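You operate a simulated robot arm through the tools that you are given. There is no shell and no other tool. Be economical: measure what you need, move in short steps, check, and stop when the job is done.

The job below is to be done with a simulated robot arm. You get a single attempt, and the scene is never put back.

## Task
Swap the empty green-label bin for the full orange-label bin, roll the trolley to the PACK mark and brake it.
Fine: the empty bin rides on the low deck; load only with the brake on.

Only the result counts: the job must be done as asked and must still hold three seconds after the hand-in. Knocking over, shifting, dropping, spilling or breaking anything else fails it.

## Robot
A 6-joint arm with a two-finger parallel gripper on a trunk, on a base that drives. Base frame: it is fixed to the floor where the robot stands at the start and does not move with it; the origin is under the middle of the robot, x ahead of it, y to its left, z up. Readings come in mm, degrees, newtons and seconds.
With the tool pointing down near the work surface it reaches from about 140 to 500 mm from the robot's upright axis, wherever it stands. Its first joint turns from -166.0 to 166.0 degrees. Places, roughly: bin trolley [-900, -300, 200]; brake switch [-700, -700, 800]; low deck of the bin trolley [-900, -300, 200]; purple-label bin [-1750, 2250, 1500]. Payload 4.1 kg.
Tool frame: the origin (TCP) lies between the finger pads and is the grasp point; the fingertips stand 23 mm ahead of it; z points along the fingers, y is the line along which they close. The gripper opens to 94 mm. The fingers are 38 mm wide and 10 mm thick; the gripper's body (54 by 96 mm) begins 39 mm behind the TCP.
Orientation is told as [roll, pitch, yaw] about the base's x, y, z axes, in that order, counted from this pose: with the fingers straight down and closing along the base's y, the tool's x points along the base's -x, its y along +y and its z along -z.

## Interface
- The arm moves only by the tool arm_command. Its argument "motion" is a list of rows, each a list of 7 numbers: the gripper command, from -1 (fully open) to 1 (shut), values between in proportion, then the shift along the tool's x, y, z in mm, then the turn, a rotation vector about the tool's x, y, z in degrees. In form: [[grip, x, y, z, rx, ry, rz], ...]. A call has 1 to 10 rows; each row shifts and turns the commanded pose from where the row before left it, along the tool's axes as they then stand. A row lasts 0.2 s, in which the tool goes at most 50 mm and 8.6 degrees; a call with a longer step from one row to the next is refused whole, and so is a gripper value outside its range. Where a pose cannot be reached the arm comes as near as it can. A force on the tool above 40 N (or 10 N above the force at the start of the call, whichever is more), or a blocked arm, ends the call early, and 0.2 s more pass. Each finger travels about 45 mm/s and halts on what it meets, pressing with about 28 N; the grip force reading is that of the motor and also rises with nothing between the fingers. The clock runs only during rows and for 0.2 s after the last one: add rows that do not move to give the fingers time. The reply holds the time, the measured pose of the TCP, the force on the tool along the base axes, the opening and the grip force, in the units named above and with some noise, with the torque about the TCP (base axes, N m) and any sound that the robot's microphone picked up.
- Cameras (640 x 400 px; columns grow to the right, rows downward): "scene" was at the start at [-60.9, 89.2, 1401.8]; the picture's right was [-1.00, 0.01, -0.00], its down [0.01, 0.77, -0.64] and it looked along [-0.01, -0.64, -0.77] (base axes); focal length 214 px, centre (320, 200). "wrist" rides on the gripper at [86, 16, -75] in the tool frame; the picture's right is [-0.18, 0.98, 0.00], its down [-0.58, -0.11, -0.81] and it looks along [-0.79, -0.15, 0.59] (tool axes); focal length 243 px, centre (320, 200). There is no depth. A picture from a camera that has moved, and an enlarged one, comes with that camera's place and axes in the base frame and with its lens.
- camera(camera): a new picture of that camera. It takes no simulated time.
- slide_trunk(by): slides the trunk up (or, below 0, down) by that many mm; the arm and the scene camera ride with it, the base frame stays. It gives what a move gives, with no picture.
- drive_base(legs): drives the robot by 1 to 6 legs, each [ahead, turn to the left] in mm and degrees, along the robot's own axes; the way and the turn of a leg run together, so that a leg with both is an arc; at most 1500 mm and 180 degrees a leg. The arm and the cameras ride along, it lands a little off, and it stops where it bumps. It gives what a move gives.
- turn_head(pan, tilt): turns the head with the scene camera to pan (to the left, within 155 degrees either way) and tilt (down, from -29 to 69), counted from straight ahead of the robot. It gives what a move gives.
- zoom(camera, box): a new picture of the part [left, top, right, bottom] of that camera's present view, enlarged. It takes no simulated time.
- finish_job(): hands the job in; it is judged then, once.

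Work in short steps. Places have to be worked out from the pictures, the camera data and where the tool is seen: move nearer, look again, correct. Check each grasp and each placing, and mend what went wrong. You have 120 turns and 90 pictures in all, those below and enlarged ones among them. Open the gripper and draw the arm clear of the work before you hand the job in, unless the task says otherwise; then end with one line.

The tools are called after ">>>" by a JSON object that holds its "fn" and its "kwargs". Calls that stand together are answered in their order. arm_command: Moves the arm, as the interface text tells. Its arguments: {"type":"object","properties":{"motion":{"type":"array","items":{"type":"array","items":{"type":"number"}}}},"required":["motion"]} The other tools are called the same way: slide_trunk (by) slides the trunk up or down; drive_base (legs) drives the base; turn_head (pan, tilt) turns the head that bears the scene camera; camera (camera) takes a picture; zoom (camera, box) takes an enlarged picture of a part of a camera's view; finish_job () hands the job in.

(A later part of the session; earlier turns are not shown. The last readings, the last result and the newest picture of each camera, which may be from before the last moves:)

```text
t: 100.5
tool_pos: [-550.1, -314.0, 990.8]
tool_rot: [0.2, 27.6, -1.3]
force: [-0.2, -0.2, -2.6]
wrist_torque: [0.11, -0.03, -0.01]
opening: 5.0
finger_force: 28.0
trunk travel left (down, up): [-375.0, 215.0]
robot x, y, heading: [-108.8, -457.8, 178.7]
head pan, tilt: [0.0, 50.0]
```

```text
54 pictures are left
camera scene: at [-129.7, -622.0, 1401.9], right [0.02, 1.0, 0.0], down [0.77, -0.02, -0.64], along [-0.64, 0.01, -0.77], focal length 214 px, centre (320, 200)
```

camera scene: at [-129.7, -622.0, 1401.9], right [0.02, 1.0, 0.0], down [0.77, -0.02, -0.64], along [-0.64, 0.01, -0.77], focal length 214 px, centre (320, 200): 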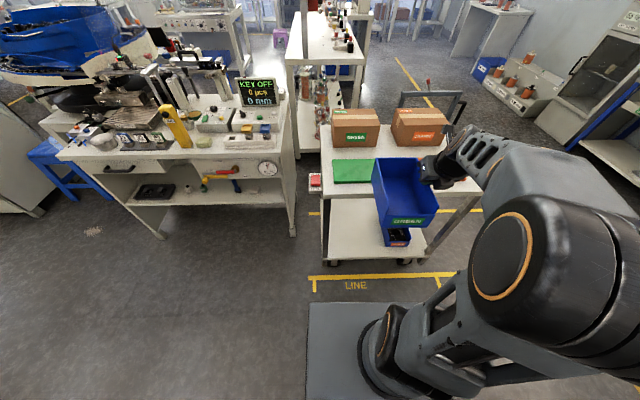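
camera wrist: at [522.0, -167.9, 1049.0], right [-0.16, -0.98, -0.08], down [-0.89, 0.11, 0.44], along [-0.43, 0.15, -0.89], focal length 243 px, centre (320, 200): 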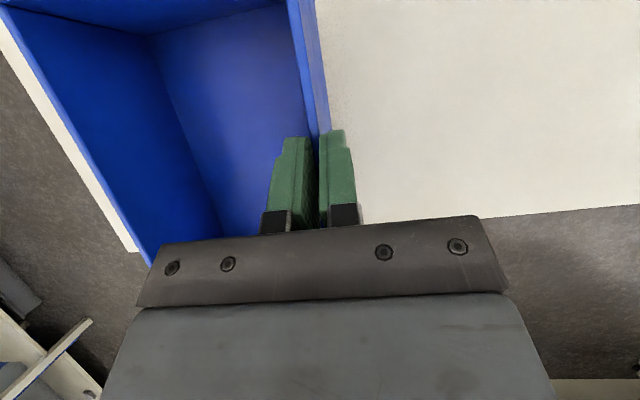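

I back up 50 mm so the bin clears the trolley edge, then lower the trunk fully.

>>> {"fn": "drive_base", "kwargs": {"legs": [[-50, 1]]}}

>>> {"fn": "slide_trunk", "kwargs": {"by": -370}}

>>> {"fn": "camera", "kwargs": {"camera": "scene"}}

```text
t: 101.5
tool_pos: [-502.2, -323.0, 991.5]
tool_rot: [0.0, 27.8, -0.4]
force: [-0.3, -0.4, -2.4]
wrist_torque: [0.13, -0.01, 0.0]
opening: 4.6
finger_force: 27.6
trunk travel left (down, up): [-375.0, 215.0]
robot x, y, heading: [-60.8, -457.4, 180.1]
head pan, tilt: [0.0, 50.0]
```

```text
t: 105.0
tool_pos: [-502.4, -321.5, 621.0]
tool_rot: [0.1, 27.8, -0.4]
force: [-1.5, 1.3, -2.2]
wrist_torque: [0.15, -0.05, -0.01]
opening: 5.0
finger_force: 27.8
trunk travel left (down, up): [-5.0, 585.0]
robot x, y, heading: [-57.3, -454.3, 179.8]
head pan, tilt: [0.0, 50.0]
```

```text
53 pictures are left
camera scene: at [-76.9, -622.9, 1031.9], right [0.0, 1.0, 0.0], down [0.77, 0.0, -0.64], along [-0.64, 0.0, -0.77], focal length 214 px, centre (320, 200)
```

scene: 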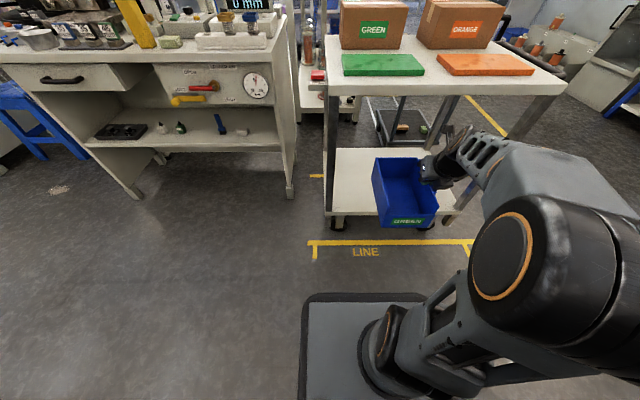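

The view under the top deck is clear: deck surface at about z 210. I lower the arm so the bin bottom is ~45 mm above the deck, still outside the trolley.

>>> {"fn": "arm_command", "kwargs": {"motion": [[1, -21, 0, 39.8, 0, 0, 0], [1, -21, 0, 39.8, 0, 0, 0], [1, -21, 0, 39.8, 0, 0, 0], [1, -21, 0, 39.8, 0, 0, 0], [1, -21, 0, 39.8, 0, 0, 0], [1, -17, 0, 33, 0, 0, 0]]}}

>>> {"fn": "camera", "kwargs": {"camera": "scene"}}

```text
t: 106.4
tool_pos: [-505.4, -321.6, 356.1]
tool_rot: [0.2, 27.7, -0.3]
force: [0.2, 0.7, -1.9]
wrist_torque: [0.17, 0.0, 0.0]
opening: 5.0
finger_force: 27.9
trunk travel left (down, up): [-5.0, 585.0]
robot x, y, heading: [-58.7, -453.6, 179.7]
head pan, tilt: [0.0, 50.0]
```

```text
52 pictures are left
camera scene: at [-76.7, -623.0, 1031.9], right [0.0, 1.0, 0.0], down [0.77, 0.0, -0.64], along [-0.64, 0.0, -0.77], focal length 214 px, centre (320, 200)
```

scene: 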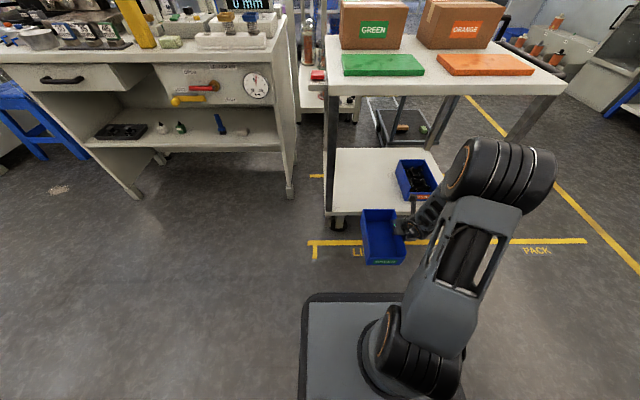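

The elbow juts forward and high, so before driving in I need to know whether it would meet the top deck. I'll look from another head angle for parallax.

>>> {"fn": "turn_head", "kwargs": {"pan": -50, "tilt": 50}}

>>> {"fn": "camera", "kwargs": {"camera": "scene"}}

```text
t: 107.6
tool_pos: [-505.8, -321.2, 358.6]
tool_rot: [0.2, 27.8, -0.4]
force: [0.3, 0.5, -2.8]
wrist_torque: [0.12, 0.03, -0.03]
opening: 4.7
finger_force: 28.0
trunk travel left (down, up): [-5.0, 585.0]
robot x, y, heading: [-57.5, -455.8, 179.9]
head pan, tilt: [-50.0, 50.0]
```

```text
51 pictures are left
camera scene: at [-49.3, -564.0, 1031.9], right [0.77, 0.64, 0.0], down [0.49, -0.59, -0.64], along [-0.41, 0.49, -0.77], focal length 214 px, centre (320, 200)
```

scene: 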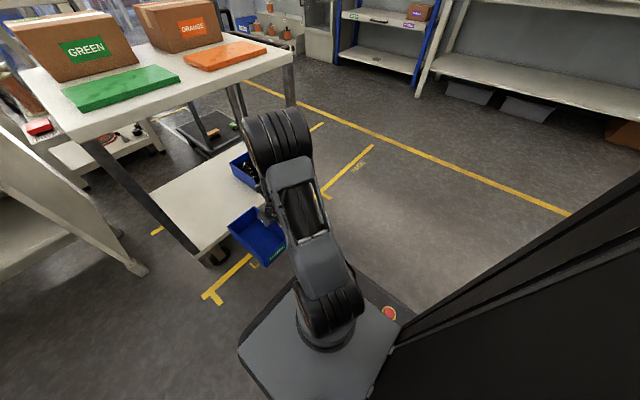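

The elbow sits near (−280,−390,840), so if I place the bin close to the deck's front edge (TCP x≈−792) the forearm clears the top deck by a few cm. I drive in gently by 230 mm first.

>>> {"fn": "drive_base", "kwargs": {"legs": [[230, 0]]}}

>>> {"fn": "camera", "kwargs": {"camera": "scene"}}

>>> {"fn": "camera", "kwargs": {"camera": "wrist"}}

```text
t: 109.3
tool_pos: [-737.2, -322.6, 356.6]
tool_rot: [0.1, 27.9, -0.2]
force: [-0.3, 0.9, -2.0]
wrist_torque: [0.12, 0.01, 0.02]
opening: 4.8
finger_force: 28.2
trunk travel left (down, up): [-5.0, 585.0]
robot x, y, heading: [-292.4, -455.7, -179.9]
head pan, tilt: [-50.0, 50.0]
```

```text
50 pictures are left
camera scene: at [-279.5, -563.6, 1031.9], right [0.77, 0.64, 0.0], down [0.49, -0.59, -0.64], along [-0.41, 0.49, -0.77], focal length 214 px, centre (320, 200)
```

scene: 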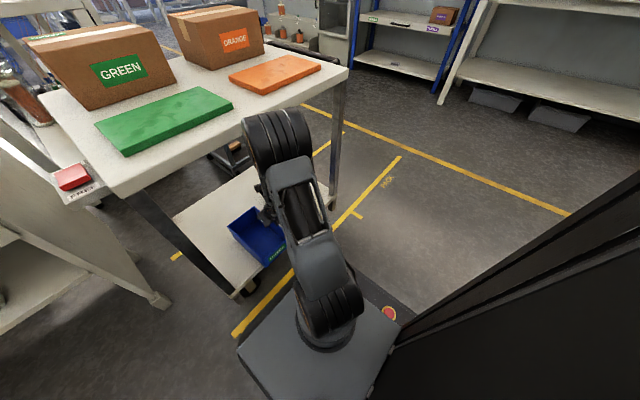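

```text
49 pictures are left
camera wrist: at [-779.3, -305.7, 462.5], right [0.17, 0.98, -0.08], down [0.89, -0.11, 0.44], along [0.43, -0.15, -0.89], focal length 243 px, centre (320, 200)
```

wrist: 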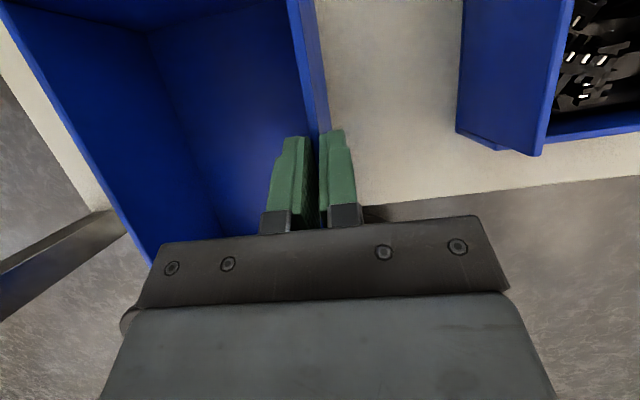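

The bin is half in and everything looks clear. I extend the arm 50 mm farther in, then lower toward the deck in small steps, watching for contact.

>>> {"fn": "arm_command", "kwargs": {"motion": [[1, 22, 0, 11.6, 0, 0, 0], [1, 22, 0, 11.6, 0, 0, 0], [1, -9, 0, 18, 0, 0, 0], [1, -7, 0, 13, 0, 0, 0]]}}

>>> {"fn": "camera", "kwargs": {"camera": "wrist"}}

```text
t: 110.3
tool_pos: [-792.7, -322.0, 337.8]
tool_rot: [0.3, 29.1, -0.1]
force: [6.3, -0.9, 25.6]
wrist_torque: [-0.58, -0.27, 0.3]
opening: 4.7
finger_force: 28.2
trunk travel left (down, up): [-5.0, 585.0]
robot x, y, heading: [-290.4, -454.7, -180.0]
head pan, tilt: [-50.0, 50.0]
stopped in row 4: the force on the tool passed its limit at 81 N (the readings are from after the stop); the commanded pose is now the measured one
```

```text
48 pictures are left
camera wrist: at [-833.3, -304.7, 444.5], right [0.17, 0.98, -0.08], down [0.9, -0.12, 0.42], along [0.4, -0.15, -0.9], focal length 243 px, centre (320, 200)
```

wrist: 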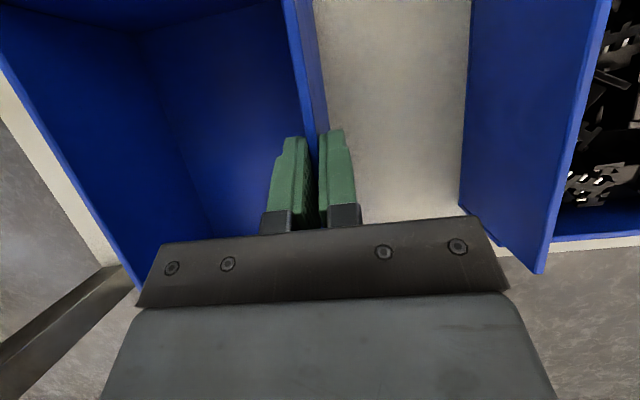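

Contact at TCP z≈338 with upward force on the tool: the bin bottom is on the deck (z≈237). I ease the pressure a bit, restoring the tilt, to check.

>>> {"fn": "arm_command", "kwargs": {"motion": [[1, 1.5, 0, -2.5, 0, -1.2, 0], [1, 0, 0, 0, 0, 0, 0]]}}

>>> {"fn": "turn_head", "kwargs": {"pan": 10, "tilt": 55}}

>>> {"fn": "camera", "kwargs": {"camera": "scene"}}

```text
t: 110.9
tool_pos: [-792.1, -322.4, 337.8]
tool_rot: [0.3, 27.4, -0.1]
force: [-2.1, -0.4, 1.3]
wrist_torque: [-0.38, 0.48, -0.16]
opening: 4.9
finger_force: 28.1
trunk travel left (down, up): [-5.0, 585.0]
robot x, y, heading: [-288.4, -457.5, -179.8]
head pan, tilt: [-50.0, 50.0]
```

```text
t: 112.2
tool_pos: [-793.7, -321.1, 337.5]
tool_rot: [0.3, 27.4, -0.2]
force: [0.7, -0.8, -2.3]
wrist_torque: [0.13, 0.01, 0.02]
opening: 5.0
finger_force: 27.7
trunk travel left (down, up): [-5.0, 585.0]
robot x, y, heading: [-288.2, -454.5, -180.1]
head pan, tilt: [10.0, 55.0]
```

```text
47 pictures are left
camera scene: at [-300.9, -635.1, 1025.3], right [-0.17, 0.98, 0.0], down [0.81, 0.14, -0.57], along [-0.56, -0.1, -0.82], focal length 214 px, centre (320, 200)
```

scene: 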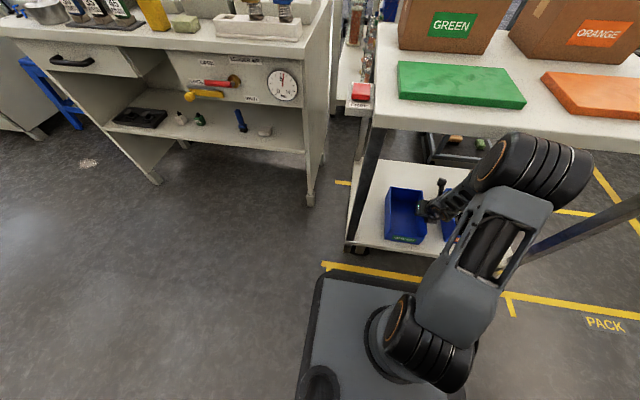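

It hangs free again right at contact height. I lower 2 mm, then open the gripper.

>>> {"fn": "arm_command", "kwargs": {"motion": [[1, -0.5, 0, 0.9, 0, 0, 0], [1, -0.5, 0, 0.9, 0, 0, 0], [1, 0, 0, 0, 0, 0, 0]]}}

```text
t: 113.0
tool_pos: [-793.5, -321.9, 336.6]
tool_rot: [0.3, 27.4, -0.2]
force: [0.3, 2.1, 6.6]
wrist_torque: [-0.52, 0.77, -0.19]
opening: 4.9
finger_force: 27.3
trunk travel left (down, up): [-5.0, 585.0]
robot x, y, heading: [-291.1, -459.6, -180.1]
head pan, tilt: [10.0, 55.0]
```

>>> {"fn": "arm_command", "kwargs": {"motion": [[0, 0, 0, 0, 0, 0, 0], [0, 0, 0, 0, 0, 0, 0], [0, 0, 0, 0, 0, 0, 0], [0, 0, 0, 0, 0, 0, 0]]}}

>>> {"fn": "arm_command", "kwargs": {"motion": [[0, 9, 0, -18, 0, 0, 0], [0, 9, 0, -18, 0, 0, 0], [0, 14, 0, -27, 0, 0, 0]]}}

>>> {"fn": "camera", "kwargs": {"camera": "wrist"}}

```text
t: 114.0
tool_pos: [-791.8, -321.6, 336.3]
tool_rot: [0.4, 27.3, -0.2]
force: [0.3, 0.5, 0.2]
wrist_torque: [0.0, 0.0, -0.03]
opening: 47.2
finger_force: 0.1
trunk travel left (down, up): [-5.0, 585.0]
robot x, y, heading: [-291.9, -454.6, -179.7]
head pan, tilt: [10.0, 55.0]
```

```text
t: 114.8
tool_pos: [-792.7, -323.0, 405.1]
tool_rot: [0.4, 27.3, -0.2]
force: [-0.3, -0.1, -1.5]
wrist_torque: [-0.02, 0.01, -0.01]
opening: 47.1
finger_force: 0.1
trunk travel left (down, up): [-5.0, 585.0]
robot x, y, heading: [-287.8, -451.6, -180.1]
head pan, tilt: [10.0, 55.0]
```

```text
46 pictures are left
camera wrist: at [-835.5, -306.2, 511.1], right [0.17, 0.98, -0.08], down [0.89, -0.12, 0.45], along [0.43, -0.15, -0.89], focal length 243 px, centre (320, 200)
```

wrist: 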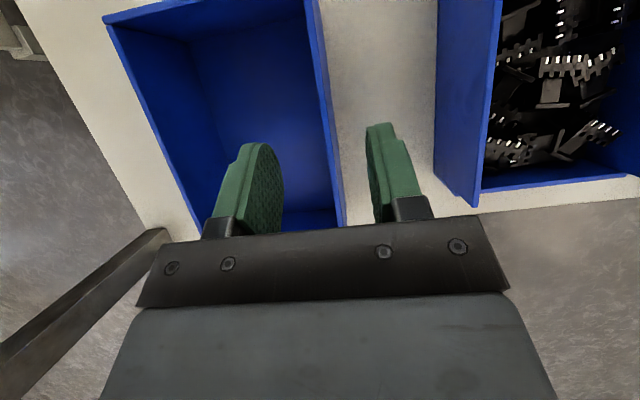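

The green bin sits flat on the deck. The orange bin's left wall is at about y −224, front at x≈−737, with deck edge x≈−655. I'll raise, back out and re-park 100 mm toward +y so its left wall lies where the grip works.

>>> {"fn": "arm_command", "kwargs": {"motion": [[0, 20, 0, -39, 0, 0, 0], [0, 0, 0, 0, 0, 0, 0]]}}

>>> {"fn": "drive_base", "kwargs": {"legs": [[-200, 0], [0, -45], [141, 0], [0, 45]]}}

>>> {"fn": "camera", "kwargs": {"camera": "scene"}}

>>> {"fn": "camera", "kwargs": {"camera": "wrist"}}

```text
t: 115.4
tool_pos: [-792.4, -322.2, 450.3]
tool_rot: [0.3, 27.4, -0.2]
force: [0.5, -0.5, -0.3]
wrist_torque: [0.0, 0.0, -0.02]
opening: 47.1
finger_force: 0.0
trunk travel left (down, up): [-5.0, 585.0]
robot x, y, heading: [-289.3, -457.5, -180.1]
head pan, tilt: [10.0, 55.0]
```

```text
t: 122.0
tool_pos: [-691.3, -219.2, 448.8]
tool_rot: [0.2, 27.4, -0.5]
force: [-0.3, -0.4, 0.3]
wrist_torque: [0.02, -0.01, 0.01]
opening: 47.1
finger_force: 0.1
trunk travel left (down, up): [-5.0, 585.0]
robot x, y, heading: [-192.4, -354.8, 180.0]
head pan, tilt: [10.0, 55.0]
```

```text
45 pictures are left
camera scene: at [-202.5, -534.3, 1025.4], right [-0.17, 0.99, 0.0], down [0.81, 0.14, -0.57], along [-0.57, -0.1, -0.82], focal length 214 px, centre (320, 200)
```

scene: 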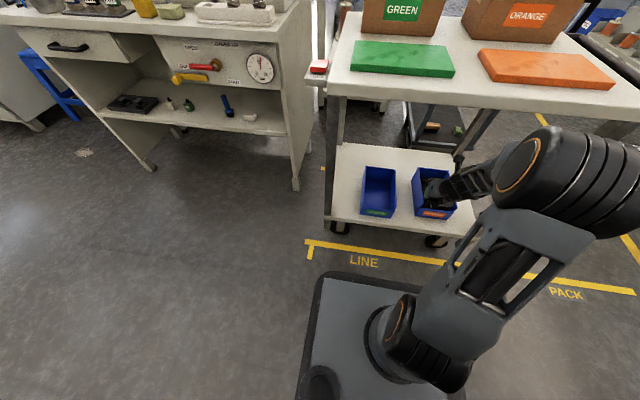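

```text
44 pictures are left
camera wrist: at [-734.5, -202.1, 554.9], right [0.17, 0.98, -0.08], down [0.89, -0.12, 0.45], along [0.43, -0.15, -0.89], focal length 243 px, centre (320, 200)
```

wrist: 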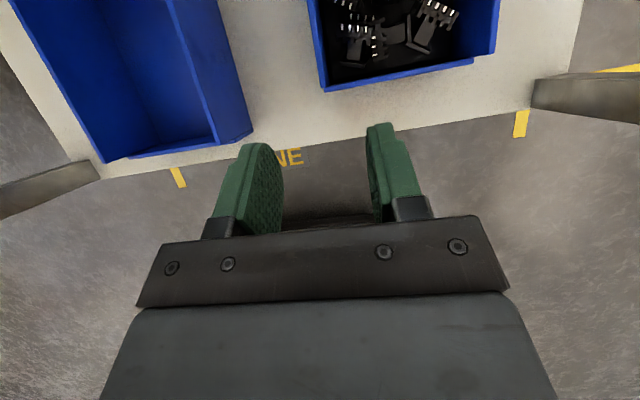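

Orange wall now at y≈−218, front x≈−731. I drive 120 mm ahead with the gripper high, then look.

>>> {"fn": "drive_base", "kwargs": {"legs": [[130, 0]]}}

>>> {"fn": "camera", "kwargs": {"camera": "wrist"}}

```text
t: 123.5
tool_pos: [-817.8, -217.3, 447.4]
tool_rot: [0.2, 27.1, -0.7]
force: [1.4, -0.1, 0.4]
wrist_torque: [-0.01, -0.02, 0.0]
opening: 47.3
finger_force: 0.0
trunk travel left (down, up): [-5.0, 585.0]
robot x, y, heading: [-323.8, -355.5, 179.5]
head pan, tilt: [10.0, 55.0]
stopped in leg 1: the robot was blocked; the commanded pose is now the measured one
```

```text
43 pictures are left
camera wrist: at [-860.7, -200.9, 553.1], right [0.18, 0.98, -0.08], down [0.88, -0.12, 0.45], along [0.43, -0.15, -0.89], focal length 243 px, centre (320, 200)
```

wrist: 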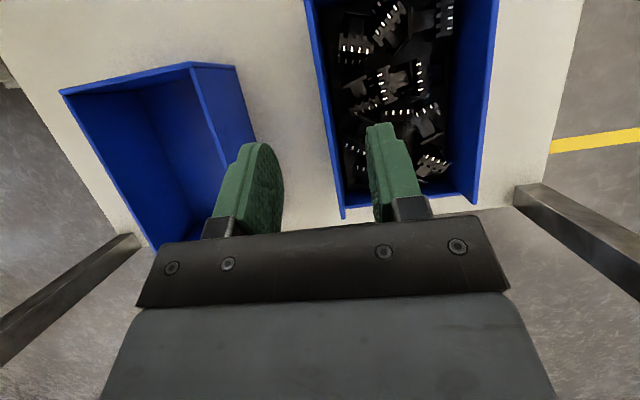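

The wall lies at y≈−218, parallel to the tool. The base just touched something, so I back off 8 mm, then use the arm to reach x≈−830 and descend partway.

>>> {"fn": "drive_base", "kwargs": {"legs": [[-8, 0.5]]}}

>>> {"fn": "arm_command", "kwargs": {"motion": [[0, 18, 0, 9, 0, 0, 0], [0, -18, 0, 35, 0, 0, 0], [0, -13, 0, 26, 0, 0, 0]]}}

>>> {"fn": "camera", "kwargs": {"camera": "wrist"}}

```text
t: 124.2
tool_pos: [-811.2, -222.4, 447.8]
tool_rot: [0.2, 27.1, -0.2]
force: [0.2, -0.2, -0.4]
wrist_torque: [0.01, -0.02, -0.01]
opening: 46.9
finger_force: 0.1
trunk travel left (down, up): [-5.0, 585.0]
robot x, y, heading: [-311.9, -353.7, -179.8]
head pan, tilt: [10.0, 55.0]
```

```text
t: 125.0
tool_pos: [-829.0, -220.2, 375.1]
tool_rot: [0.2, 26.9, -0.4]
force: [0.2, -0.4, 0.7]
wrist_torque: [0.01, -0.02, 0.0]
opening: 47.4
finger_force: 0.0
trunk travel left (down, up): [-5.0, 585.0]
robot x, y, heading: [-308.8, -355.1, 179.9]
head pan, tilt: [10.0, 55.0]
```

```text
42 pictures are left
camera wrist: at [-873.3, -203.6, 480.7], right [0.17, 0.98, -0.08], down [0.88, -0.12, 0.46], along [0.44, -0.15, -0.89], focal length 243 px, centre (320, 200)
```

wrist: 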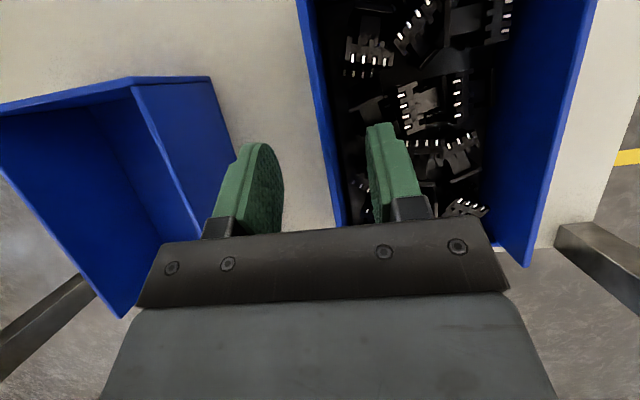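

Aligned. I descend the rest slowly to z≈340.

>>> {"fn": "arm_command", "kwargs": {"motion": [[0, -6, 0, 11, 0, 0, 0], [0, -6, 0, 11, 0, 0, 0], [0, -5, 0, 9, 0, 0, 0]]}}

```text
t: 125.8
tool_pos: [-832.5, -220.7, 343.1]
tool_rot: [0.2, 27.1, -0.2]
force: [-0.7, -0.2, 0.4]
wrist_torque: [-0.01, 0.03, 0.01]
opening: 46.9
finger_force: 0.1
trunk travel left (down, up): [-5.0, 585.0]
robot x, y, heading: [-313.2, -354.2, -180.0]
head pan, tilt: [10.0, 55.0]
```

>>> {"fn": "arm_command", "kwargs": {"motion": [[0, -2.5, 0, 4.5, 0, 0, 0], [1, 0, 0, 0, 0, 0, 0], [1, 0, 0, 0, 0, 0, 0], [1, 0, 0, 0, 0, 0, 0], [1, 0, 0, 0, 0, 0, 0], [1, 0, 0, 0, 0, 0, 0]]}}

>>> {"fn": "camera", "kwargs": {"camera": "wrist"}}

```text
t: 127.2
tool_pos: [-829.7, -221.4, 338.3]
tool_rot: [0.1, 27.1, -0.3]
force: [-0.3, 2.7, 0.5]
wrist_torque: [-0.26, 0.43, -0.11]
opening: 4.9
finger_force: 28.3
trunk travel left (down, up): [-5.0, 585.0]
robot x, y, heading: [-310.3, -356.6, -179.8]
head pan, tilt: [10.0, 55.0]
```

```text
41 pictures are left
camera wrist: at [-874.5, -205.4, 443.2], right [0.17, 0.98, -0.08], down [0.88, -0.11, 0.45], along [0.44, -0.15, -0.89], focal length 243 px, centre (320, 200)
```

wrist: 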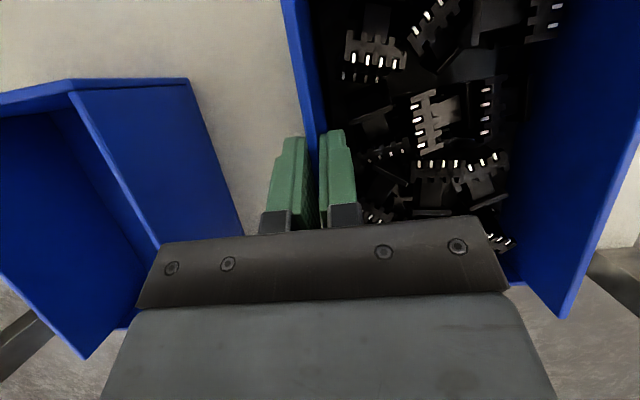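

Gripped with the 4.9 mm wall between the pads. I lift by about 5 mm to feel the weight.

>>> {"fn": "arm_command", "kwargs": {"motion": [[1, 1.2, 0, -2.3, 0, 0, 0], [1, 1.2, 0, -2.3, 0, 0, 0], [1, 1.2, 0, -2.3, 0, 0, 0], [1, 0, 0, 0, 0, 0, 0]]}}

>>> {"fn": "camera", "kwargs": {"camera": "wrist"}}

```text
t: 128.2
tool_pos: [-830.2, -223.1, 346.8]
tool_rot: [0.2, 26.9, -0.2]
force: [0.6, 0.1, -7.8]
wrist_torque: [-0.46, 0.02, 0.0]
opening: 5.0
finger_force: 27.6
trunk travel left (down, up): [-5.0, 585.0]
robot x, y, heading: [-312.4, -350.1, -180.1]
head pan, tilt: [10.0, 55.0]
```

```text
40 pictures are left
camera wrist: at [-874.2, -205.9, 451.1], right [0.17, 0.98, -0.08], down [0.88, -0.11, 0.45], along [0.44, -0.15, -0.89], focal length 243 px, centre (320, 200)
```

wrist: 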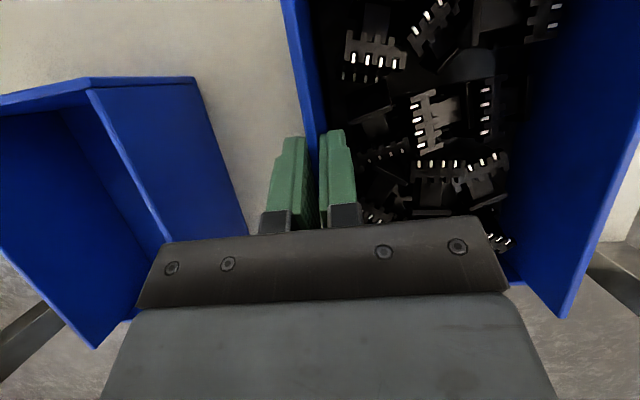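

It weighs about 8 N and hangs level with no slip. I raise it 30 mm, draw the arm in 60 mm, and back straight out.

>>> {"fn": "arm_command", "kwargs": {"motion": [[1, 7, 0, -13.5, 0, 0, 0], [1, 7, 0, -13.5, 0, 0, 0], [1, -18, 0, -9, 0, 0, 0], [1, -18, 0, -9, 0, 0, 0], [1, -18, 0, -9, 0, 0, 0], [1, 0, 0, 0, 0, 0, 0]]}}

>>> {"fn": "drive_base", "kwargs": {"legs": [[-100, 0]]}}

>>> {"fn": "camera", "kwargs": {"camera": "wrist"}}

```text
t: 129.6
tool_pos: [-769.8, -222.9, 376.0]
tool_rot: [0.2, 27.0, -0.1]
force: [0.1, 0.5, -8.6]
wrist_torque: [-0.45, 0.01, 0.01]
opening: 4.9
finger_force: 27.7
trunk travel left (down, up): [-5.0, 585.0]
robot x, y, heading: [-312.7, -355.2, -179.9]
head pan, tilt: [10.0, 55.0]
```

```text
t: 130.8
tool_pos: [-667.8, -222.7, 375.7]
tool_rot: [0.1, 27.0, -0.2]
force: [-0.4, 0.1, -8.0]
wrist_torque: [-0.47, 0.01, 0.01]
opening: 4.9
finger_force: 27.6
trunk travel left (down, up): [-5.0, 585.0]
robot x, y, heading: [-211.6, -352.5, 180.1]
head pan, tilt: [10.0, 55.0]
```

```text
39 pictures are left
camera wrist: at [-711.4, -205.4, 481.2], right [0.17, 0.98, -0.08], down [0.88, -0.11, 0.45], along [0.44, -0.15, -0.89], focal length 243 px, centre (320, 200)
```

wrist: 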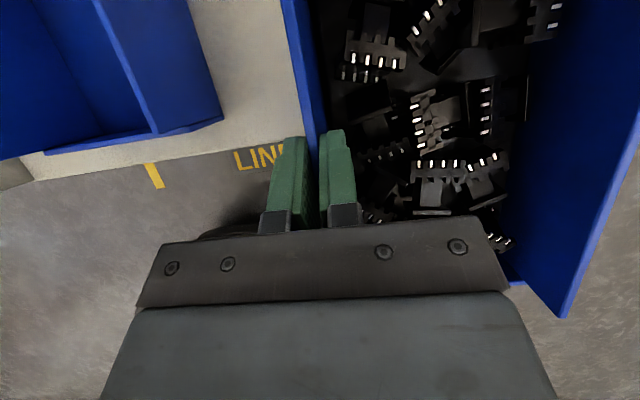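

Clear of the green bin. I draw the arm in another 50 mm, back out the rest of the way, then raise the trunk.

>>> {"fn": "arm_command", "kwargs": {"motion": [[1, -15, 0, -7.6, 0, 0, 0], [1, -15, 0, -7.6, 0, 0, 0], [1, -15, 0, -7.6, 0, 0, 0]]}}

>>> {"fn": "drive_base", "kwargs": {"legs": [[-115, 0]]}}

>>> {"fn": "slide_trunk", "kwargs": {"by": 570}}

>>> {"fn": "camera", "kwargs": {"camera": "scene"}}

```text
t: 131.6
tool_pos: [-618.5, -220.4, 375.4]
tool_rot: [0.3, 27.0, -0.3]
force: [0.5, 0.7, -7.6]
wrist_torque: [-0.45, 0.07, -0.02]
opening: 4.9
finger_force: 27.9
trunk travel left (down, up): [-5.0, 585.0]
robot x, y, heading: [-209.0, -351.2, 180.3]
head pan, tilt: [10.0, 55.0]
```

```text
t: 132.8
tool_pos: [-500.9, -221.3, 374.9]
tool_rot: [0.2, 27.0, -0.5]
force: [-0.1, 0.4, -7.4]
wrist_torque: [-0.45, 0.04, 0.0]
opening: 5.1
finger_force: 28.1
trunk travel left (down, up): [-5.0, 585.0]
robot x, y, heading: [-93.4, -349.1, 179.8]
head pan, tilt: [10.0, 55.0]
```

```text
refused: 570 is not a number from -400 to 400
```

```text
38 pictures are left
camera scene: at [-105.7, -533.5, 1025.4], right [-0.17, 0.99, 0.0], down [0.81, 0.14, -0.57], along [-0.56, -0.1, -0.82], focal length 214 px, centre (320, 200)
```

scene: 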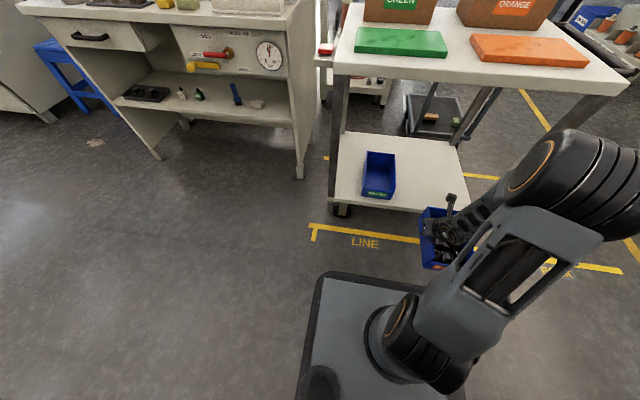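

The green bin stands well on the deck. I raise the trunk in two strokes.

>>> {"fn": "slide_trunk", "kwargs": {"by": 390}}

>>> {"fn": "slide_trunk", "kwargs": {"by": 180}}

>>> {"fn": "drive_base", "kwargs": {"legs": [[0, -90], [470, 0], [0, -90]]}}

>>> {"fn": "turn_head", "kwargs": {"pan": 0, "tilt": 55}}

>>> {"fn": "camera", "kwargs": {"camera": "scene"}}

```text
t: 136.6
tool_pos: [-500.8, -221.6, 764.3]
tool_rot: [0.2, 27.1, -0.4]
force: [0.1, 0.1, -8.0]
wrist_torque: [-0.49, 0.03, 0.02]
opening: 5.1
finger_force: 28.3
trunk travel left (down, up): [-395.0, 195.0]
robot x, y, heading: [-92.6, -354.9, 179.8]
head pan, tilt: [10.0, 55.0]
```

```text
t: 138.6
tool_pos: [-500.7, -220.3, 944.5]
tool_rot: [0.1, 27.0, -0.4]
force: [-0.2, -0.4, -7.2]
wrist_torque: [-0.46, 0.04, -0.01]
opening: 4.9
finger_force: 27.7
trunk travel left (down, up): [-575.0, 15.0]
robot x, y, heading: [-92.8, -353.1, 180.0]
head pan, tilt: [10.0, 55.0]
```

```text
t: 149.0
tool_pos: [314.5, -32.9, 945.0]
tool_rot: [0.1, 27.0, 177.7]
force: [0.4, 0.2, -7.5]
wrist_torque: [0.42, -0.02, 0.0]
opening: 4.9
finger_force: 28.3
trunk travel left (down, up): [-575.0, 15.0]
robot x, y, heading: [-89.9, 116.8, -2.1]
head pan, tilt: [10.0, 55.0]
```

```text
t: 149.8
tool_pos: [315.5, -33.1, 944.4]
tool_rot: [0.1, 26.9, 177.7]
force: [1.0, -0.7, -6.9]
wrist_torque: [0.44, -0.05, 0.0]
opening: 4.7
finger_force: 28.2
trunk travel left (down, up): [-575.0, 15.0]
robot x, y, heading: [-87.4, 112.9, -1.9]
head pan, tilt: [0.0, 55.0]
```

```text
37 pictures are left
camera scene: at [-68.3, 279.2, 1595.4], right [-0.04, -1.0, 0.0], down [-0.82, 0.03, -0.57], along [0.57, -0.02, -0.82], focal length 214 px, centre (320, 200)
```

scene: 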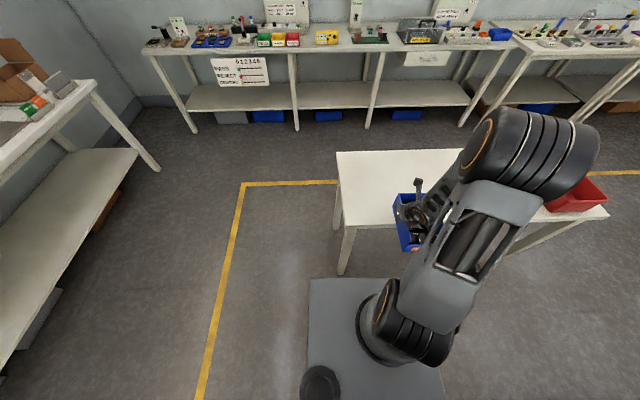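

I square up and drive to the bench.

>>> {"fn": "drive_base", "kwargs": {"legs": [[60, 4], [60, -2]]}}

>>> {"fn": "camera", "kwargs": {"camera": "wrist"}}

```text
t: 151.3
tool_pos: [441.6, -17.5, 944.4]
tool_rot: [0.1, 27.0, 179.7]
force: [0.2, -1.3, -8.4]
wrist_torque: [0.43, 0.0, 0.0]
opening: 5.0
finger_force: 27.8
trunk travel left (down, up): [-575.0, 15.0]
robot x, y, heading: [33.1, 113.1, -0.4]
head pan, tilt: [0.0, 55.0]
```

```text
36 pictures are left
camera wrist: at [484.2, -34.1, 1049.9], right [-0.17, -0.98, -0.08], down [-0.88, 0.12, 0.45], along [-0.44, 0.15, -0.89], focal length 243 px, centre (320, 200)
```

wrist: 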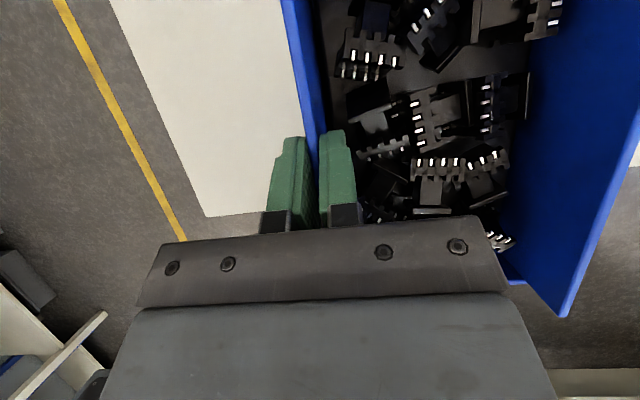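

Now I extend to x≈479, y≈−11 and lower to just above the bench.

>>> {"fn": "arm_command", "kwargs": {"motion": [[1, 17, -3.5, 8.6, 0, 0, 0], [1, 17, -3.5, 8.6, 0, 0, 0], [1, -8, 0, 16, 0, 0, 0], [1, -8, 0, 16, 0, 0, 0], [1, -7, 0, 13, 0, 0, 0], [1, 0, 0, 0, 0, 0, 0]]}}

```text
t: 152.7
tool_pos: [478.6, -10.3, 894.0]
tool_rot: [0.1, 27.0, 179.6]
force: [0.4, -0.5, -7.7]
wrist_torque: [0.47, -0.03, 0.0]
opening: 4.8
finger_force: 27.9
trunk travel left (down, up): [-575.0, 15.0]
robot x, y, heading: [32.3, 117.7, -0.2]
head pan, tilt: [0.0, 55.0]
```

>>> {"fn": "arm_command", "kwargs": {"motion": [[1, -1.8, 0, 3.6, 0, 0, 0], [1, -1.4, 0, 2.7, 0, 0, 0], [1, -0.9, 0, 1.8, 0, 0, 0], [1, -0.5, 0, 0.9, 0, 0, 0], [1, 0, 0, 0, 0, 0, 0]]}}

```text
t: 153.9
tool_pos: [478.3, -11.0, 886.1]
tool_rot: [0.3, 27.4, 179.8]
force: [1.7, -2.2, 26.6]
wrist_torque: [0.31, 0.07, 0.06]
opening: 4.8
finger_force: 27.4
trunk travel left (down, up): [-575.0, 15.0]
robot x, y, heading: [32.7, 111.4, 0.1]
head pan, tilt: [0.0, 55.0]
```

The bin is pressed on the bench with 27 N. I ease off slightly and release.

>>> {"fn": "arm_command", "kwargs": {"motion": [[1, 0.5, 0, -1, 0, 0, 0], [1, 0, 0, 0, 0, 0, 0]]}}

>>> {"fn": "arm_command", "kwargs": {"motion": [[0, 0, 0, 0, 0, 0, 0], [0, 0, 0, 0, 0, 0, 0], [0, 0, 0, 0, 0, 0, 0], [0, 0, 0, 0, 0, 0, 0]]}}

>>> {"fn": "arm_command", "kwargs": {"motion": [[0, 8, 0, -16, 0, 0, 0], [0, 8, 0, -16, 0, 0, 0], [0, 20, 0, -40, 0, 0, 0], [0, 20, 0, -40, 0, 0, 0]]}}

>>> {"fn": "camera", "kwargs": {"camera": "wrist"}}

```text
t: 154.5
tool_pos: [478.8, -11.6, 886.2]
tool_rot: [0.2, 27.1, 179.7]
force: [4.4, -1.6, 14.0]
wrist_torque: [0.24, -0.73, 0.26]
opening: 4.9
finger_force: 27.8
trunk travel left (down, up): [-575.0, 15.0]
robot x, y, heading: [38.9, 112.4, 0.2]
head pan, tilt: [0.0, 55.0]
```

```text
t: 155.5
tool_pos: [478.8, -10.8, 885.8]
tool_rot: [0.2, 27.1, 179.7]
force: [-0.2, -0.2, -0.3]
wrist_torque: [-0.02, 0.0, 0.0]
opening: 47.1
finger_force: 0.1
trunk travel left (down, up): [-575.0, 15.0]
robot x, y, heading: [33.8, 113.2, -0.1]
head pan, tilt: [0.0, 55.0]
```

```text
t: 156.5
tool_pos: [478.7, -10.2, 1012.4]
tool_rot: [0.1, 27.1, 179.5]
force: [-0.5, 0.2, 0.0]
wrist_torque: [0.0, -0.02, 0.0]
opening: 46.8
finger_force: 0.1
trunk travel left (down, up): [-575.0, 15.0]
robot x, y, heading: [34.2, 120.7, -0.3]
head pan, tilt: [0.0, 55.0]
```

```text
35 pictures are left
camera wrist: at [520.0, -26.4, 1118.5], right [-0.17, -0.98, -0.08], down [-0.88, 0.12, 0.45], along [-0.43, 0.15, -0.89], focal length 243 px, centre (320, 200)
```

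wrist: 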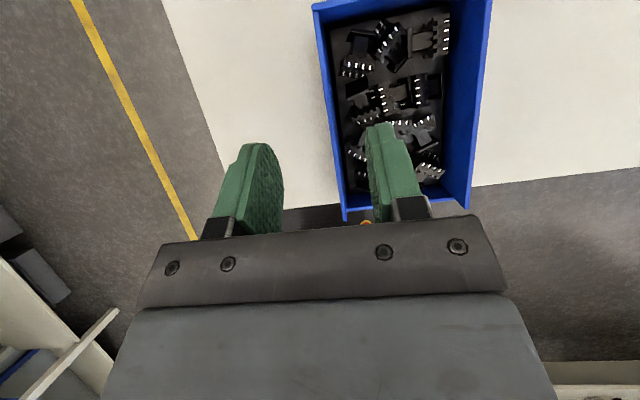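

The full orange bin now stands exactly where the green one was. Next: the brake. I straighten the tool, turn it for the rocker, draw the arm in, and drive toward the switch.

>>> {"fn": "arm_command", "kwargs": {"motion": [[0, 0, 0, 0, 0, -7, 0], [0, 0, 0, 0, 0, -7, 0], [0, 0, 0, 0, 0, -7, 0], [1, 0, 0, 0, 0, -6.1, 0], [1, -40, 0, 0, 0, 0, -8.5], [1, -40, 0, 0, 0, 0, -8.5], [1, -30, 0, 0, 0, 0, -8.5], [1, 0, 0, 0, 0, 0, -8.5], [1, 0, 0, 0, 0, 0, -8.5], [1, 0, 0, 0, 0, 0, -8.5]]}}

>>> {"fn": "arm_command", "kwargs": {"motion": [[1, 0, 0, 0, 0, 0, -8.5], [1, 0, 0, 0, 0, 0, -8.5], [1, 0, 0, 0, 0, 0, -8.5], [1, 0, 0, 0, 0, 0, -8.5], [1, 0, 0, 0, 0, 0, -4.5]]}}

>>> {"fn": "drive_base", "kwargs": {"legs": [[-120, 0], [0, -90], [590, 0], [0, -90]]}}

>>> {"fn": "turn_head", "kwargs": {"pan": 0, "tilt": 45}}

>>> {"fn": "camera", "kwargs": {"camera": "scene"}}

```text
t: 158.7
tool_pos: [369.8, -25.8, 1010.2]
tool_rot: [0.0, -0.1, -129.2]
force: [-0.5, 0.3, -0.9]
wrist_torque: [-0.05, 0.0, -0.03]
opening: 0.1
finger_force: 27.9
trunk travel left (down, up): [-575.0, 15.0]
robot x, y, heading: [35.2, 113.5, 0.2]
head pan, tilt: [0.0, 55.0]
```

```text
t: 159.9
tool_pos: [370.1, -25.2, 1011.3]
tool_rot: [-0.1, -0.1, -90.7]
force: [-0.2, 0.4, 0.6]
wrist_torque: [0.02, 0.01, 0.0]
opening: 0.2
finger_force: 27.8
trunk travel left (down, up): [-575.0, 15.0]
robot x, y, heading: [34.0, 116.0, -0.3]
head pan, tilt: [0.0, 55.0]
```

```text
t: 171.8
tool_pos: [-414.2, -333.8, 1010.4]
tool_rot: [-0.1, -0.2, 88.2]
force: [0.8, -0.2, -0.4]
wrist_torque: [-0.04, -0.03, 0.01]
opening: 0.0
finger_force: 28.2
trunk travel left (down, up): [-575.0, 15.0]
robot x, y, heading: [-80.4, -475.6, 179.1]
head pan, tilt: [0.0, 55.0]
```

```text
t: 172.5
tool_pos: [-413.4, -332.8, 1010.8]
tool_rot: [-0.1, -0.2, 88.1]
force: [0.0, 0.8, 0.7]
wrist_torque: [0.0, -0.03, 0.0]
opening: 0.0
finger_force: 28.2
trunk travel left (down, up): [-575.0, 15.0]
robot x, y, heading: [-85.3, -475.8, 179.1]
head pan, tilt: [0.0, 45.0]
```

```text
34 pictures are left
camera scene: at [-105.9, -645.1, 1608.7], right [0.02, 1.0, 0.0], down [0.71, -0.01, -0.71], along [-0.71, 0.01, -0.71], focal length 214 px, centre (320, 200)
```

scene: 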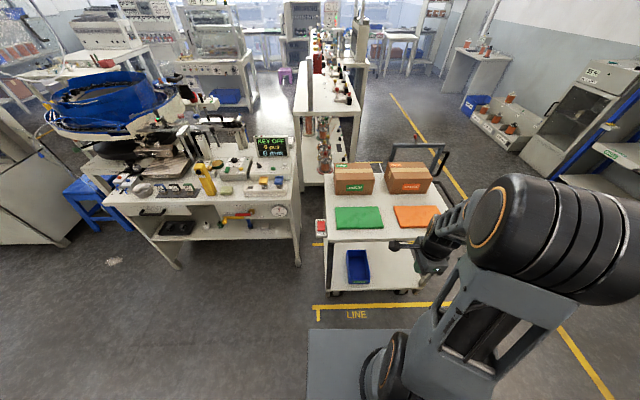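

I drive up to the trolley and measure the rocker's place again.

>>> {"fn": "slide_trunk", "kwargs": {"by": -100}}

>>> {"fn": "drive_base", "kwargs": {"legs": [[220, 0.8]]}}

>>> {"fn": "zoom", "kwargs": {"camera": "scene", "box": [260, 180, 400, 300]}}

```text
t: 173.8
tool_pos: [-414.7, -333.2, 910.9]
tool_rot: [-0.2, -0.1, 88.1]
force: [-0.2, -0.2, -0.7]
wrist_torque: [0.02, -0.02, 0.03]
opening: 0.0
finger_force: 27.8
trunk travel left (down, up): [-475.0, 115.0]
robot x, y, heading: [-85.3, -479.4, 178.9]
head pan, tilt: [0.0, 45.0]
```

```text
t: 175.5
tool_pos: [-633.9, -335.7, 911.5]
tool_rot: [-0.1, 0.0, 88.9]
force: [0.4, -0.7, 0.0]
wrist_torque: [0.0, -0.01, 0.0]
opening: 0.0
finger_force: 28.1
trunk travel left (down, up): [-475.0, 115.0]
robot x, y, heading: [-296.4, -476.2, 179.9]
head pan, tilt: [0.0, 45.0]
```

```text
3.33 times, centred on (330, 240) of scene
camera zoom: at [-321.2, -642.8, 1508.8], right [0.01, 1.0, 0.0], down [0.71, 0.0, -0.71], along [-0.71, 0.0, -0.71], focal length 715 px, centre (287, 67)
```

zoom: 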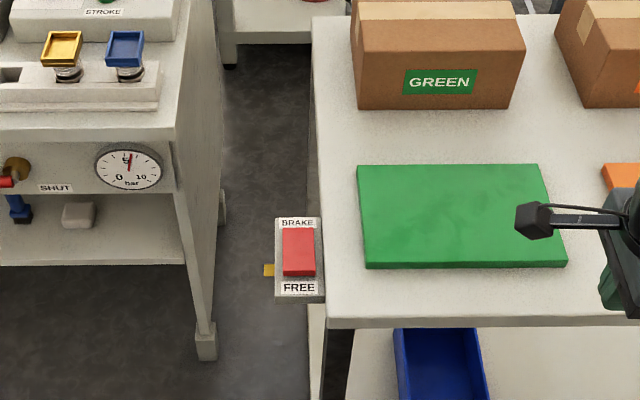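

Rocker: x −713 (FREE end) to −770 (BRAKE end), y≈−629. I bring the closed fingers above the FREE end.

>>> {"fn": "arm_command", "kwargs": {"motion": [[1, 42, 13, 0, 0, 0, 0], [1, 42, 13, 0, 0, 0, 0], [1, 42, 13, 0, 0, 0, 0], [1, 42, 13, 0, 0, 0, 0], [1, 42, 13, 0, 0, 0, 0], [1, 42, 13, 0, 0, 0, 0], [1, 41, 10, 0, 0, 0, 0], [1, 0, 0, 30, 0, 0, 0]]}}

>>> {"fn": "camera", "kwargs": {"camera": "wrist"}}

```text
t: 177.3
tool_pos: [-726.7, -628.4, 880.2]
tool_rot: [0.0, -0.1, 88.9]
force: [0.5, 0.0, 0.1]
wrist_torque: [-0.02, 0.01, -0.02]
opening: 0.2
finger_force: 27.9
trunk travel left (down, up): [-475.0, 115.0]
robot x, y, heading: [-299.0, -479.0, 180.0]
head pan, tilt: [0.0, 45.0]
```

```text
32 pictures are left
camera wrist: at [-745.3, -713.7, 953.8], right [-0.98, 0.2, 0.0], down [0.12, 0.58, 0.81], along [0.16, 0.79, -0.59], focal length 243 px, centre (320, 200)
```

wrist: 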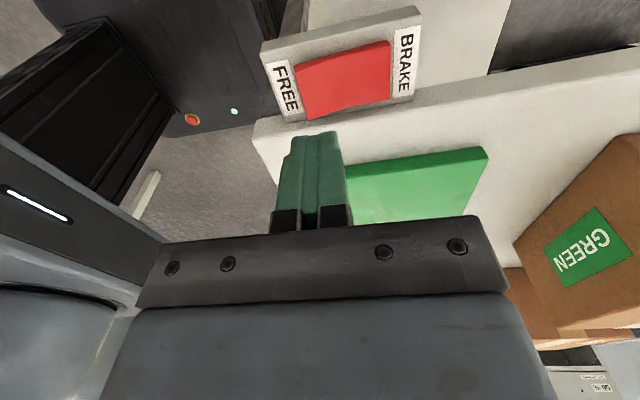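

Position agrees. I press down on the FREE half in small steps.

>>> {"fn": "arm_command", "kwargs": {"motion": [[1, 0, -4, 15, 0, 0, 0], [1, 0, 0, 15, 0, 0, 0], [1, 0, 0, 8, 0, 0, 0], [1, 0, 0, 5, 0, 0, 0], [1, 0, 0, 4, 0, 0, 0], [1, 0, 0, 4, 0, 0, 0], [1, 0, 0, 4, 0, 0, 0], [1, 0, 0, 4, 0, 0, 0], [1, 0, 0, 4, 0, 0, 0], [1, 0, 0, 4, 0, 0, 0]]}}

```text
t: 179.3
tool_pos: [-722.8, -626.5, 823.0]
tool_rot: [0.4, 0.1, 88.9]
force: [11.8, 4.1, 25.4]
wrist_torque: [-0.06, -0.02, 0.0]
opening: 0.0
finger_force: 27.3
trunk travel left (down, up): [-475.0, 115.0]
robot x, y, heading: [-298.4, -472.7, 179.6]
head pan, tilt: [0.0, 45.0]
stopped in row 10: the force on the tool passed its limit at 46 N (the readings are from after the stop); the commanded pose is now the measured one
```

>>> {"fn": "arm_command", "kwargs": {"motion": [[1, 0, 0, -30, 0, 0, 0], [1, 0, 0, -30, 0, 0, 0]]}}

>>> {"fn": "zoom", "kwargs": {"camera": "wrist", "box": [250, 0, 450, 130]}}

```text
t: 179.9
tool_pos: [-723.2, -628.2, 879.7]
tool_rot: [0.4, -0.1, 88.9]
force: [-0.3, 0.0, -0.4]
wrist_torque: [-0.01, 0.04, 0.02]
opening: 0.0
finger_force: 28.4
trunk travel left (down, up): [-475.0, 115.0]
robot x, y, heading: [-298.5, -476.8, 179.7]
head pan, tilt: [0.0, 45.0]
```

```text
3.08 times, centred on (350, 65) of wrist
camera zoom: at [-741.7, -714.5, 954.0], right [-0.98, 0.2, 0.01], down [0.12, 0.58, 0.81], along [0.16, 0.79, -0.59], focal length 746 px, centre (228, 615)
```

zoom: 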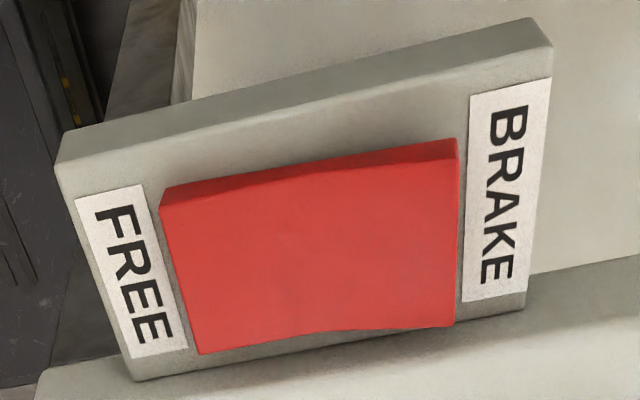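

The rocker has tipped: FREE is now down. I retract the arm and drive to the +y end to look at the handle.

>>> {"fn": "arm_command", "kwargs": {"motion": [[1, 0, 0, -45, 0, 0, 0], [1, -40, -25, 0, 0, 0, 0], [1, -40, -25, 0, 0, 0, 0], [1, -40, -25, 0, 0, 0, 0], [1, -20, -25, 0, 0, 0, 0], [1, 0, -20, 0, 0, 0, 0]]}}

>>> {"fn": "drive_base", "kwargs": {"legs": [[-150, 0], [0, -90], [750, 0], [0, 45]]}}

>>> {"fn": "turn_head", "kwargs": {"pan": 50, "tilt": 45}}

>>> {"fn": "camera", "kwargs": {"camera": "scene"}}

```text
t: 181.3
tool_pos: [-609.3, -489.6, 924.1]
tool_rot: [0.2, 0.0, 89.0]
force: [0.7, 0.0, 0.5]
wrist_torque: [0.04, -0.01, 0.02]
opening: 0.0
finger_force: 28.2
out of reach, approached as far as the arm can: row 6
trunk travel left (down, up): [-475.0, 115.0]
robot x, y, heading: [-296.9, -476.8, 179.6]
head pan, tilt: [0.0, 45.0]
```

```text
t: 192.3
tool_pos: [-351.1, 498.0, 924.1]
tool_rot: [0.3, 0.0, 42.0]
force: [-0.4, -0.2, -0.6]
wrist_torque: [0.0, 0.02, -0.01]
opening: 0.0
finger_force: 27.6
trunk travel left (down, up): [-475.0, 115.0]
robot x, y, heading: [-129.0, 281.2, 132.5]
head pan, tilt: [0.0, 45.0]
```

```text
t: 193.5
tool_pos: [-352.5, 499.5, 924.8]
tool_rot: [0.3, 0.1, 42.0]
force: [0.1, 0.1, -0.7]
wrist_torque: [0.0, 0.02, -0.01]
opening: 0.2
finger_force: 27.9
trunk travel left (down, up): [-475.0, 115.0]
robot x, y, heading: [-126.4, 281.6, 132.4]
head pan, tilt: [50.0, 45.0]
```

```text
30 pictures are left
camera scene: at [-291.9, 119.1, 1508.8], right [-0.05, 1.0, 0.0], down [0.71, 0.03, -0.71], along [-0.71, -0.03, -0.71], focal length 214 px, centre (320, 200)
```

scene: 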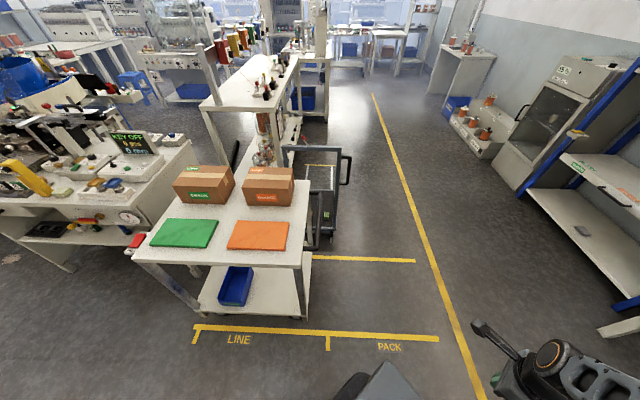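

>>> {"fn": "zoom", "kwargs": {"camera": "scene", "box": [200, 130, 400, 330]}}

```text
2.00 times, centred on (300, 230) of scene
camera zoom: at [-291.9, 119.1, 1508.8], right [-0.05, 1.0, 0.0], down [0.71, 0.03, -0.71], along [-0.71, -0.03, -0.71], focal length 429 px, centre (360, 140)
```

zoom: 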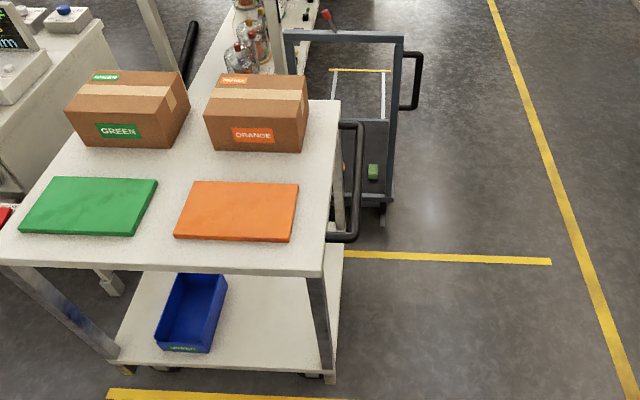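

The handle bar runs along x from −760 to −1075 at y≈82, z≈775. I'll go round to the +y end, face −y, grip the bar across and pull the trolley backward onto the mark.

>>> {"fn": "drive_base", "kwargs": {"legs": [[0, 28], [831, 0], [0, 109.6]]}}

>>> {"fn": "turn_head", "kwargs": {"pan": -5, "tilt": 45}}

>>> {"fn": "camera", "kwargs": {"camera": "scene"}}

```text
t: 203.8
tool_pos: [-879.7, 232.7, 923.6]
tool_rot: [0.3, -0.1, 180.0]
force: [-0.7, -0.2, 0.2]
wrist_torque: [0.04, 0.02, 0.01]
opening: 0.0
finger_force: 28.3
trunk travel left (down, up): [-475.0, 115.0]
robot x, y, heading: [-894.1, 542.9, -89.2]
head pan, tilt: [50.0, 45.0]
```

```text
t: 205.1
tool_pos: [-878.2, 232.8, 925.1]
tool_rot: [0.4, 0.1, 180.1]
force: [-0.4, -0.1, -0.4]
wrist_torque: [-0.04, 0.01, 0.01]
opening: 0.0
finger_force: 28.1
trunk travel left (down, up): [-475.0, 115.0]
robot x, y, heading: [-897.4, 543.3, -89.3]
head pan, tilt: [-5.0, 45.0]
```

```text
28 pictures are left
camera scene: at [-737.1, 524.1, 1508.8], right [-1.0, 0.07, 0.0], down [0.05, 0.71, -0.71], along [-0.05, -0.71, -0.71], focal length 214 px, centre (320, 200)
```

scene: 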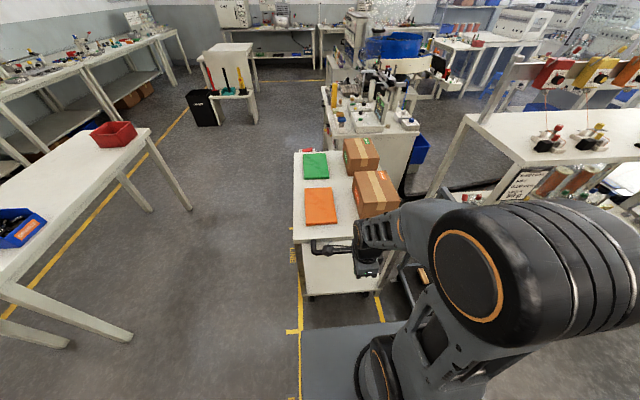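

I open the gripper and move it above the handle for a closer look.

>>> {"fn": "arm_command", "kwargs": {"motion": [[-1, 0, 42, 0, 0, 0, 0], [-1, 0, 42, 0, 0, 0, 0], [-1, 0, 41, 0, 0, 0, 0], [-1, 0, 0, 30, 0, 0, 0], [-1, 0, 0, 0, 0, 0, 0]]}}

>>> {"fn": "camera", "kwargs": {"camera": "wrist"}}

```text
t: 206.3
tool_pos: [-879.5, 108.5, 895.3]
tool_rot: [0.5, 0.1, 180.0]
force: [0.5, 0.1, -0.1]
wrist_torque: [0.0, 0.03, -0.01]
opening: 94.1
finger_force: 0.0
trunk travel left (down, up): [-475.0, 115.0]
robot x, y, heading: [-895.9, 543.2, -89.2]
head pan, tilt: [-5.0, 45.0]
```

```text
27 pictures are left
camera wrist: at [-793.2, 92.3, 969.7], right [-0.18, -0.98, 0.0], down [-0.58, 0.11, 0.81], along [-0.79, 0.15, -0.59], focal length 243 px, centre (320, 200)
```

wrist: 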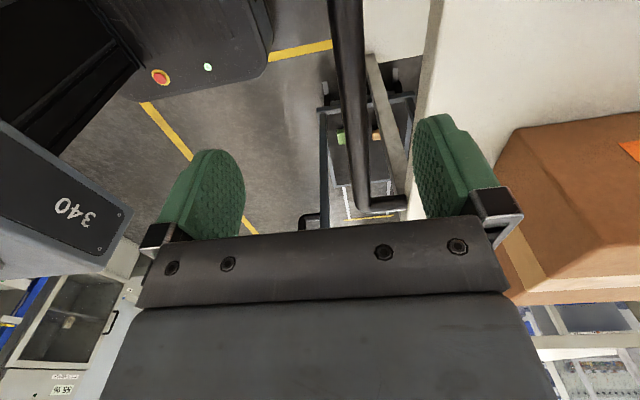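

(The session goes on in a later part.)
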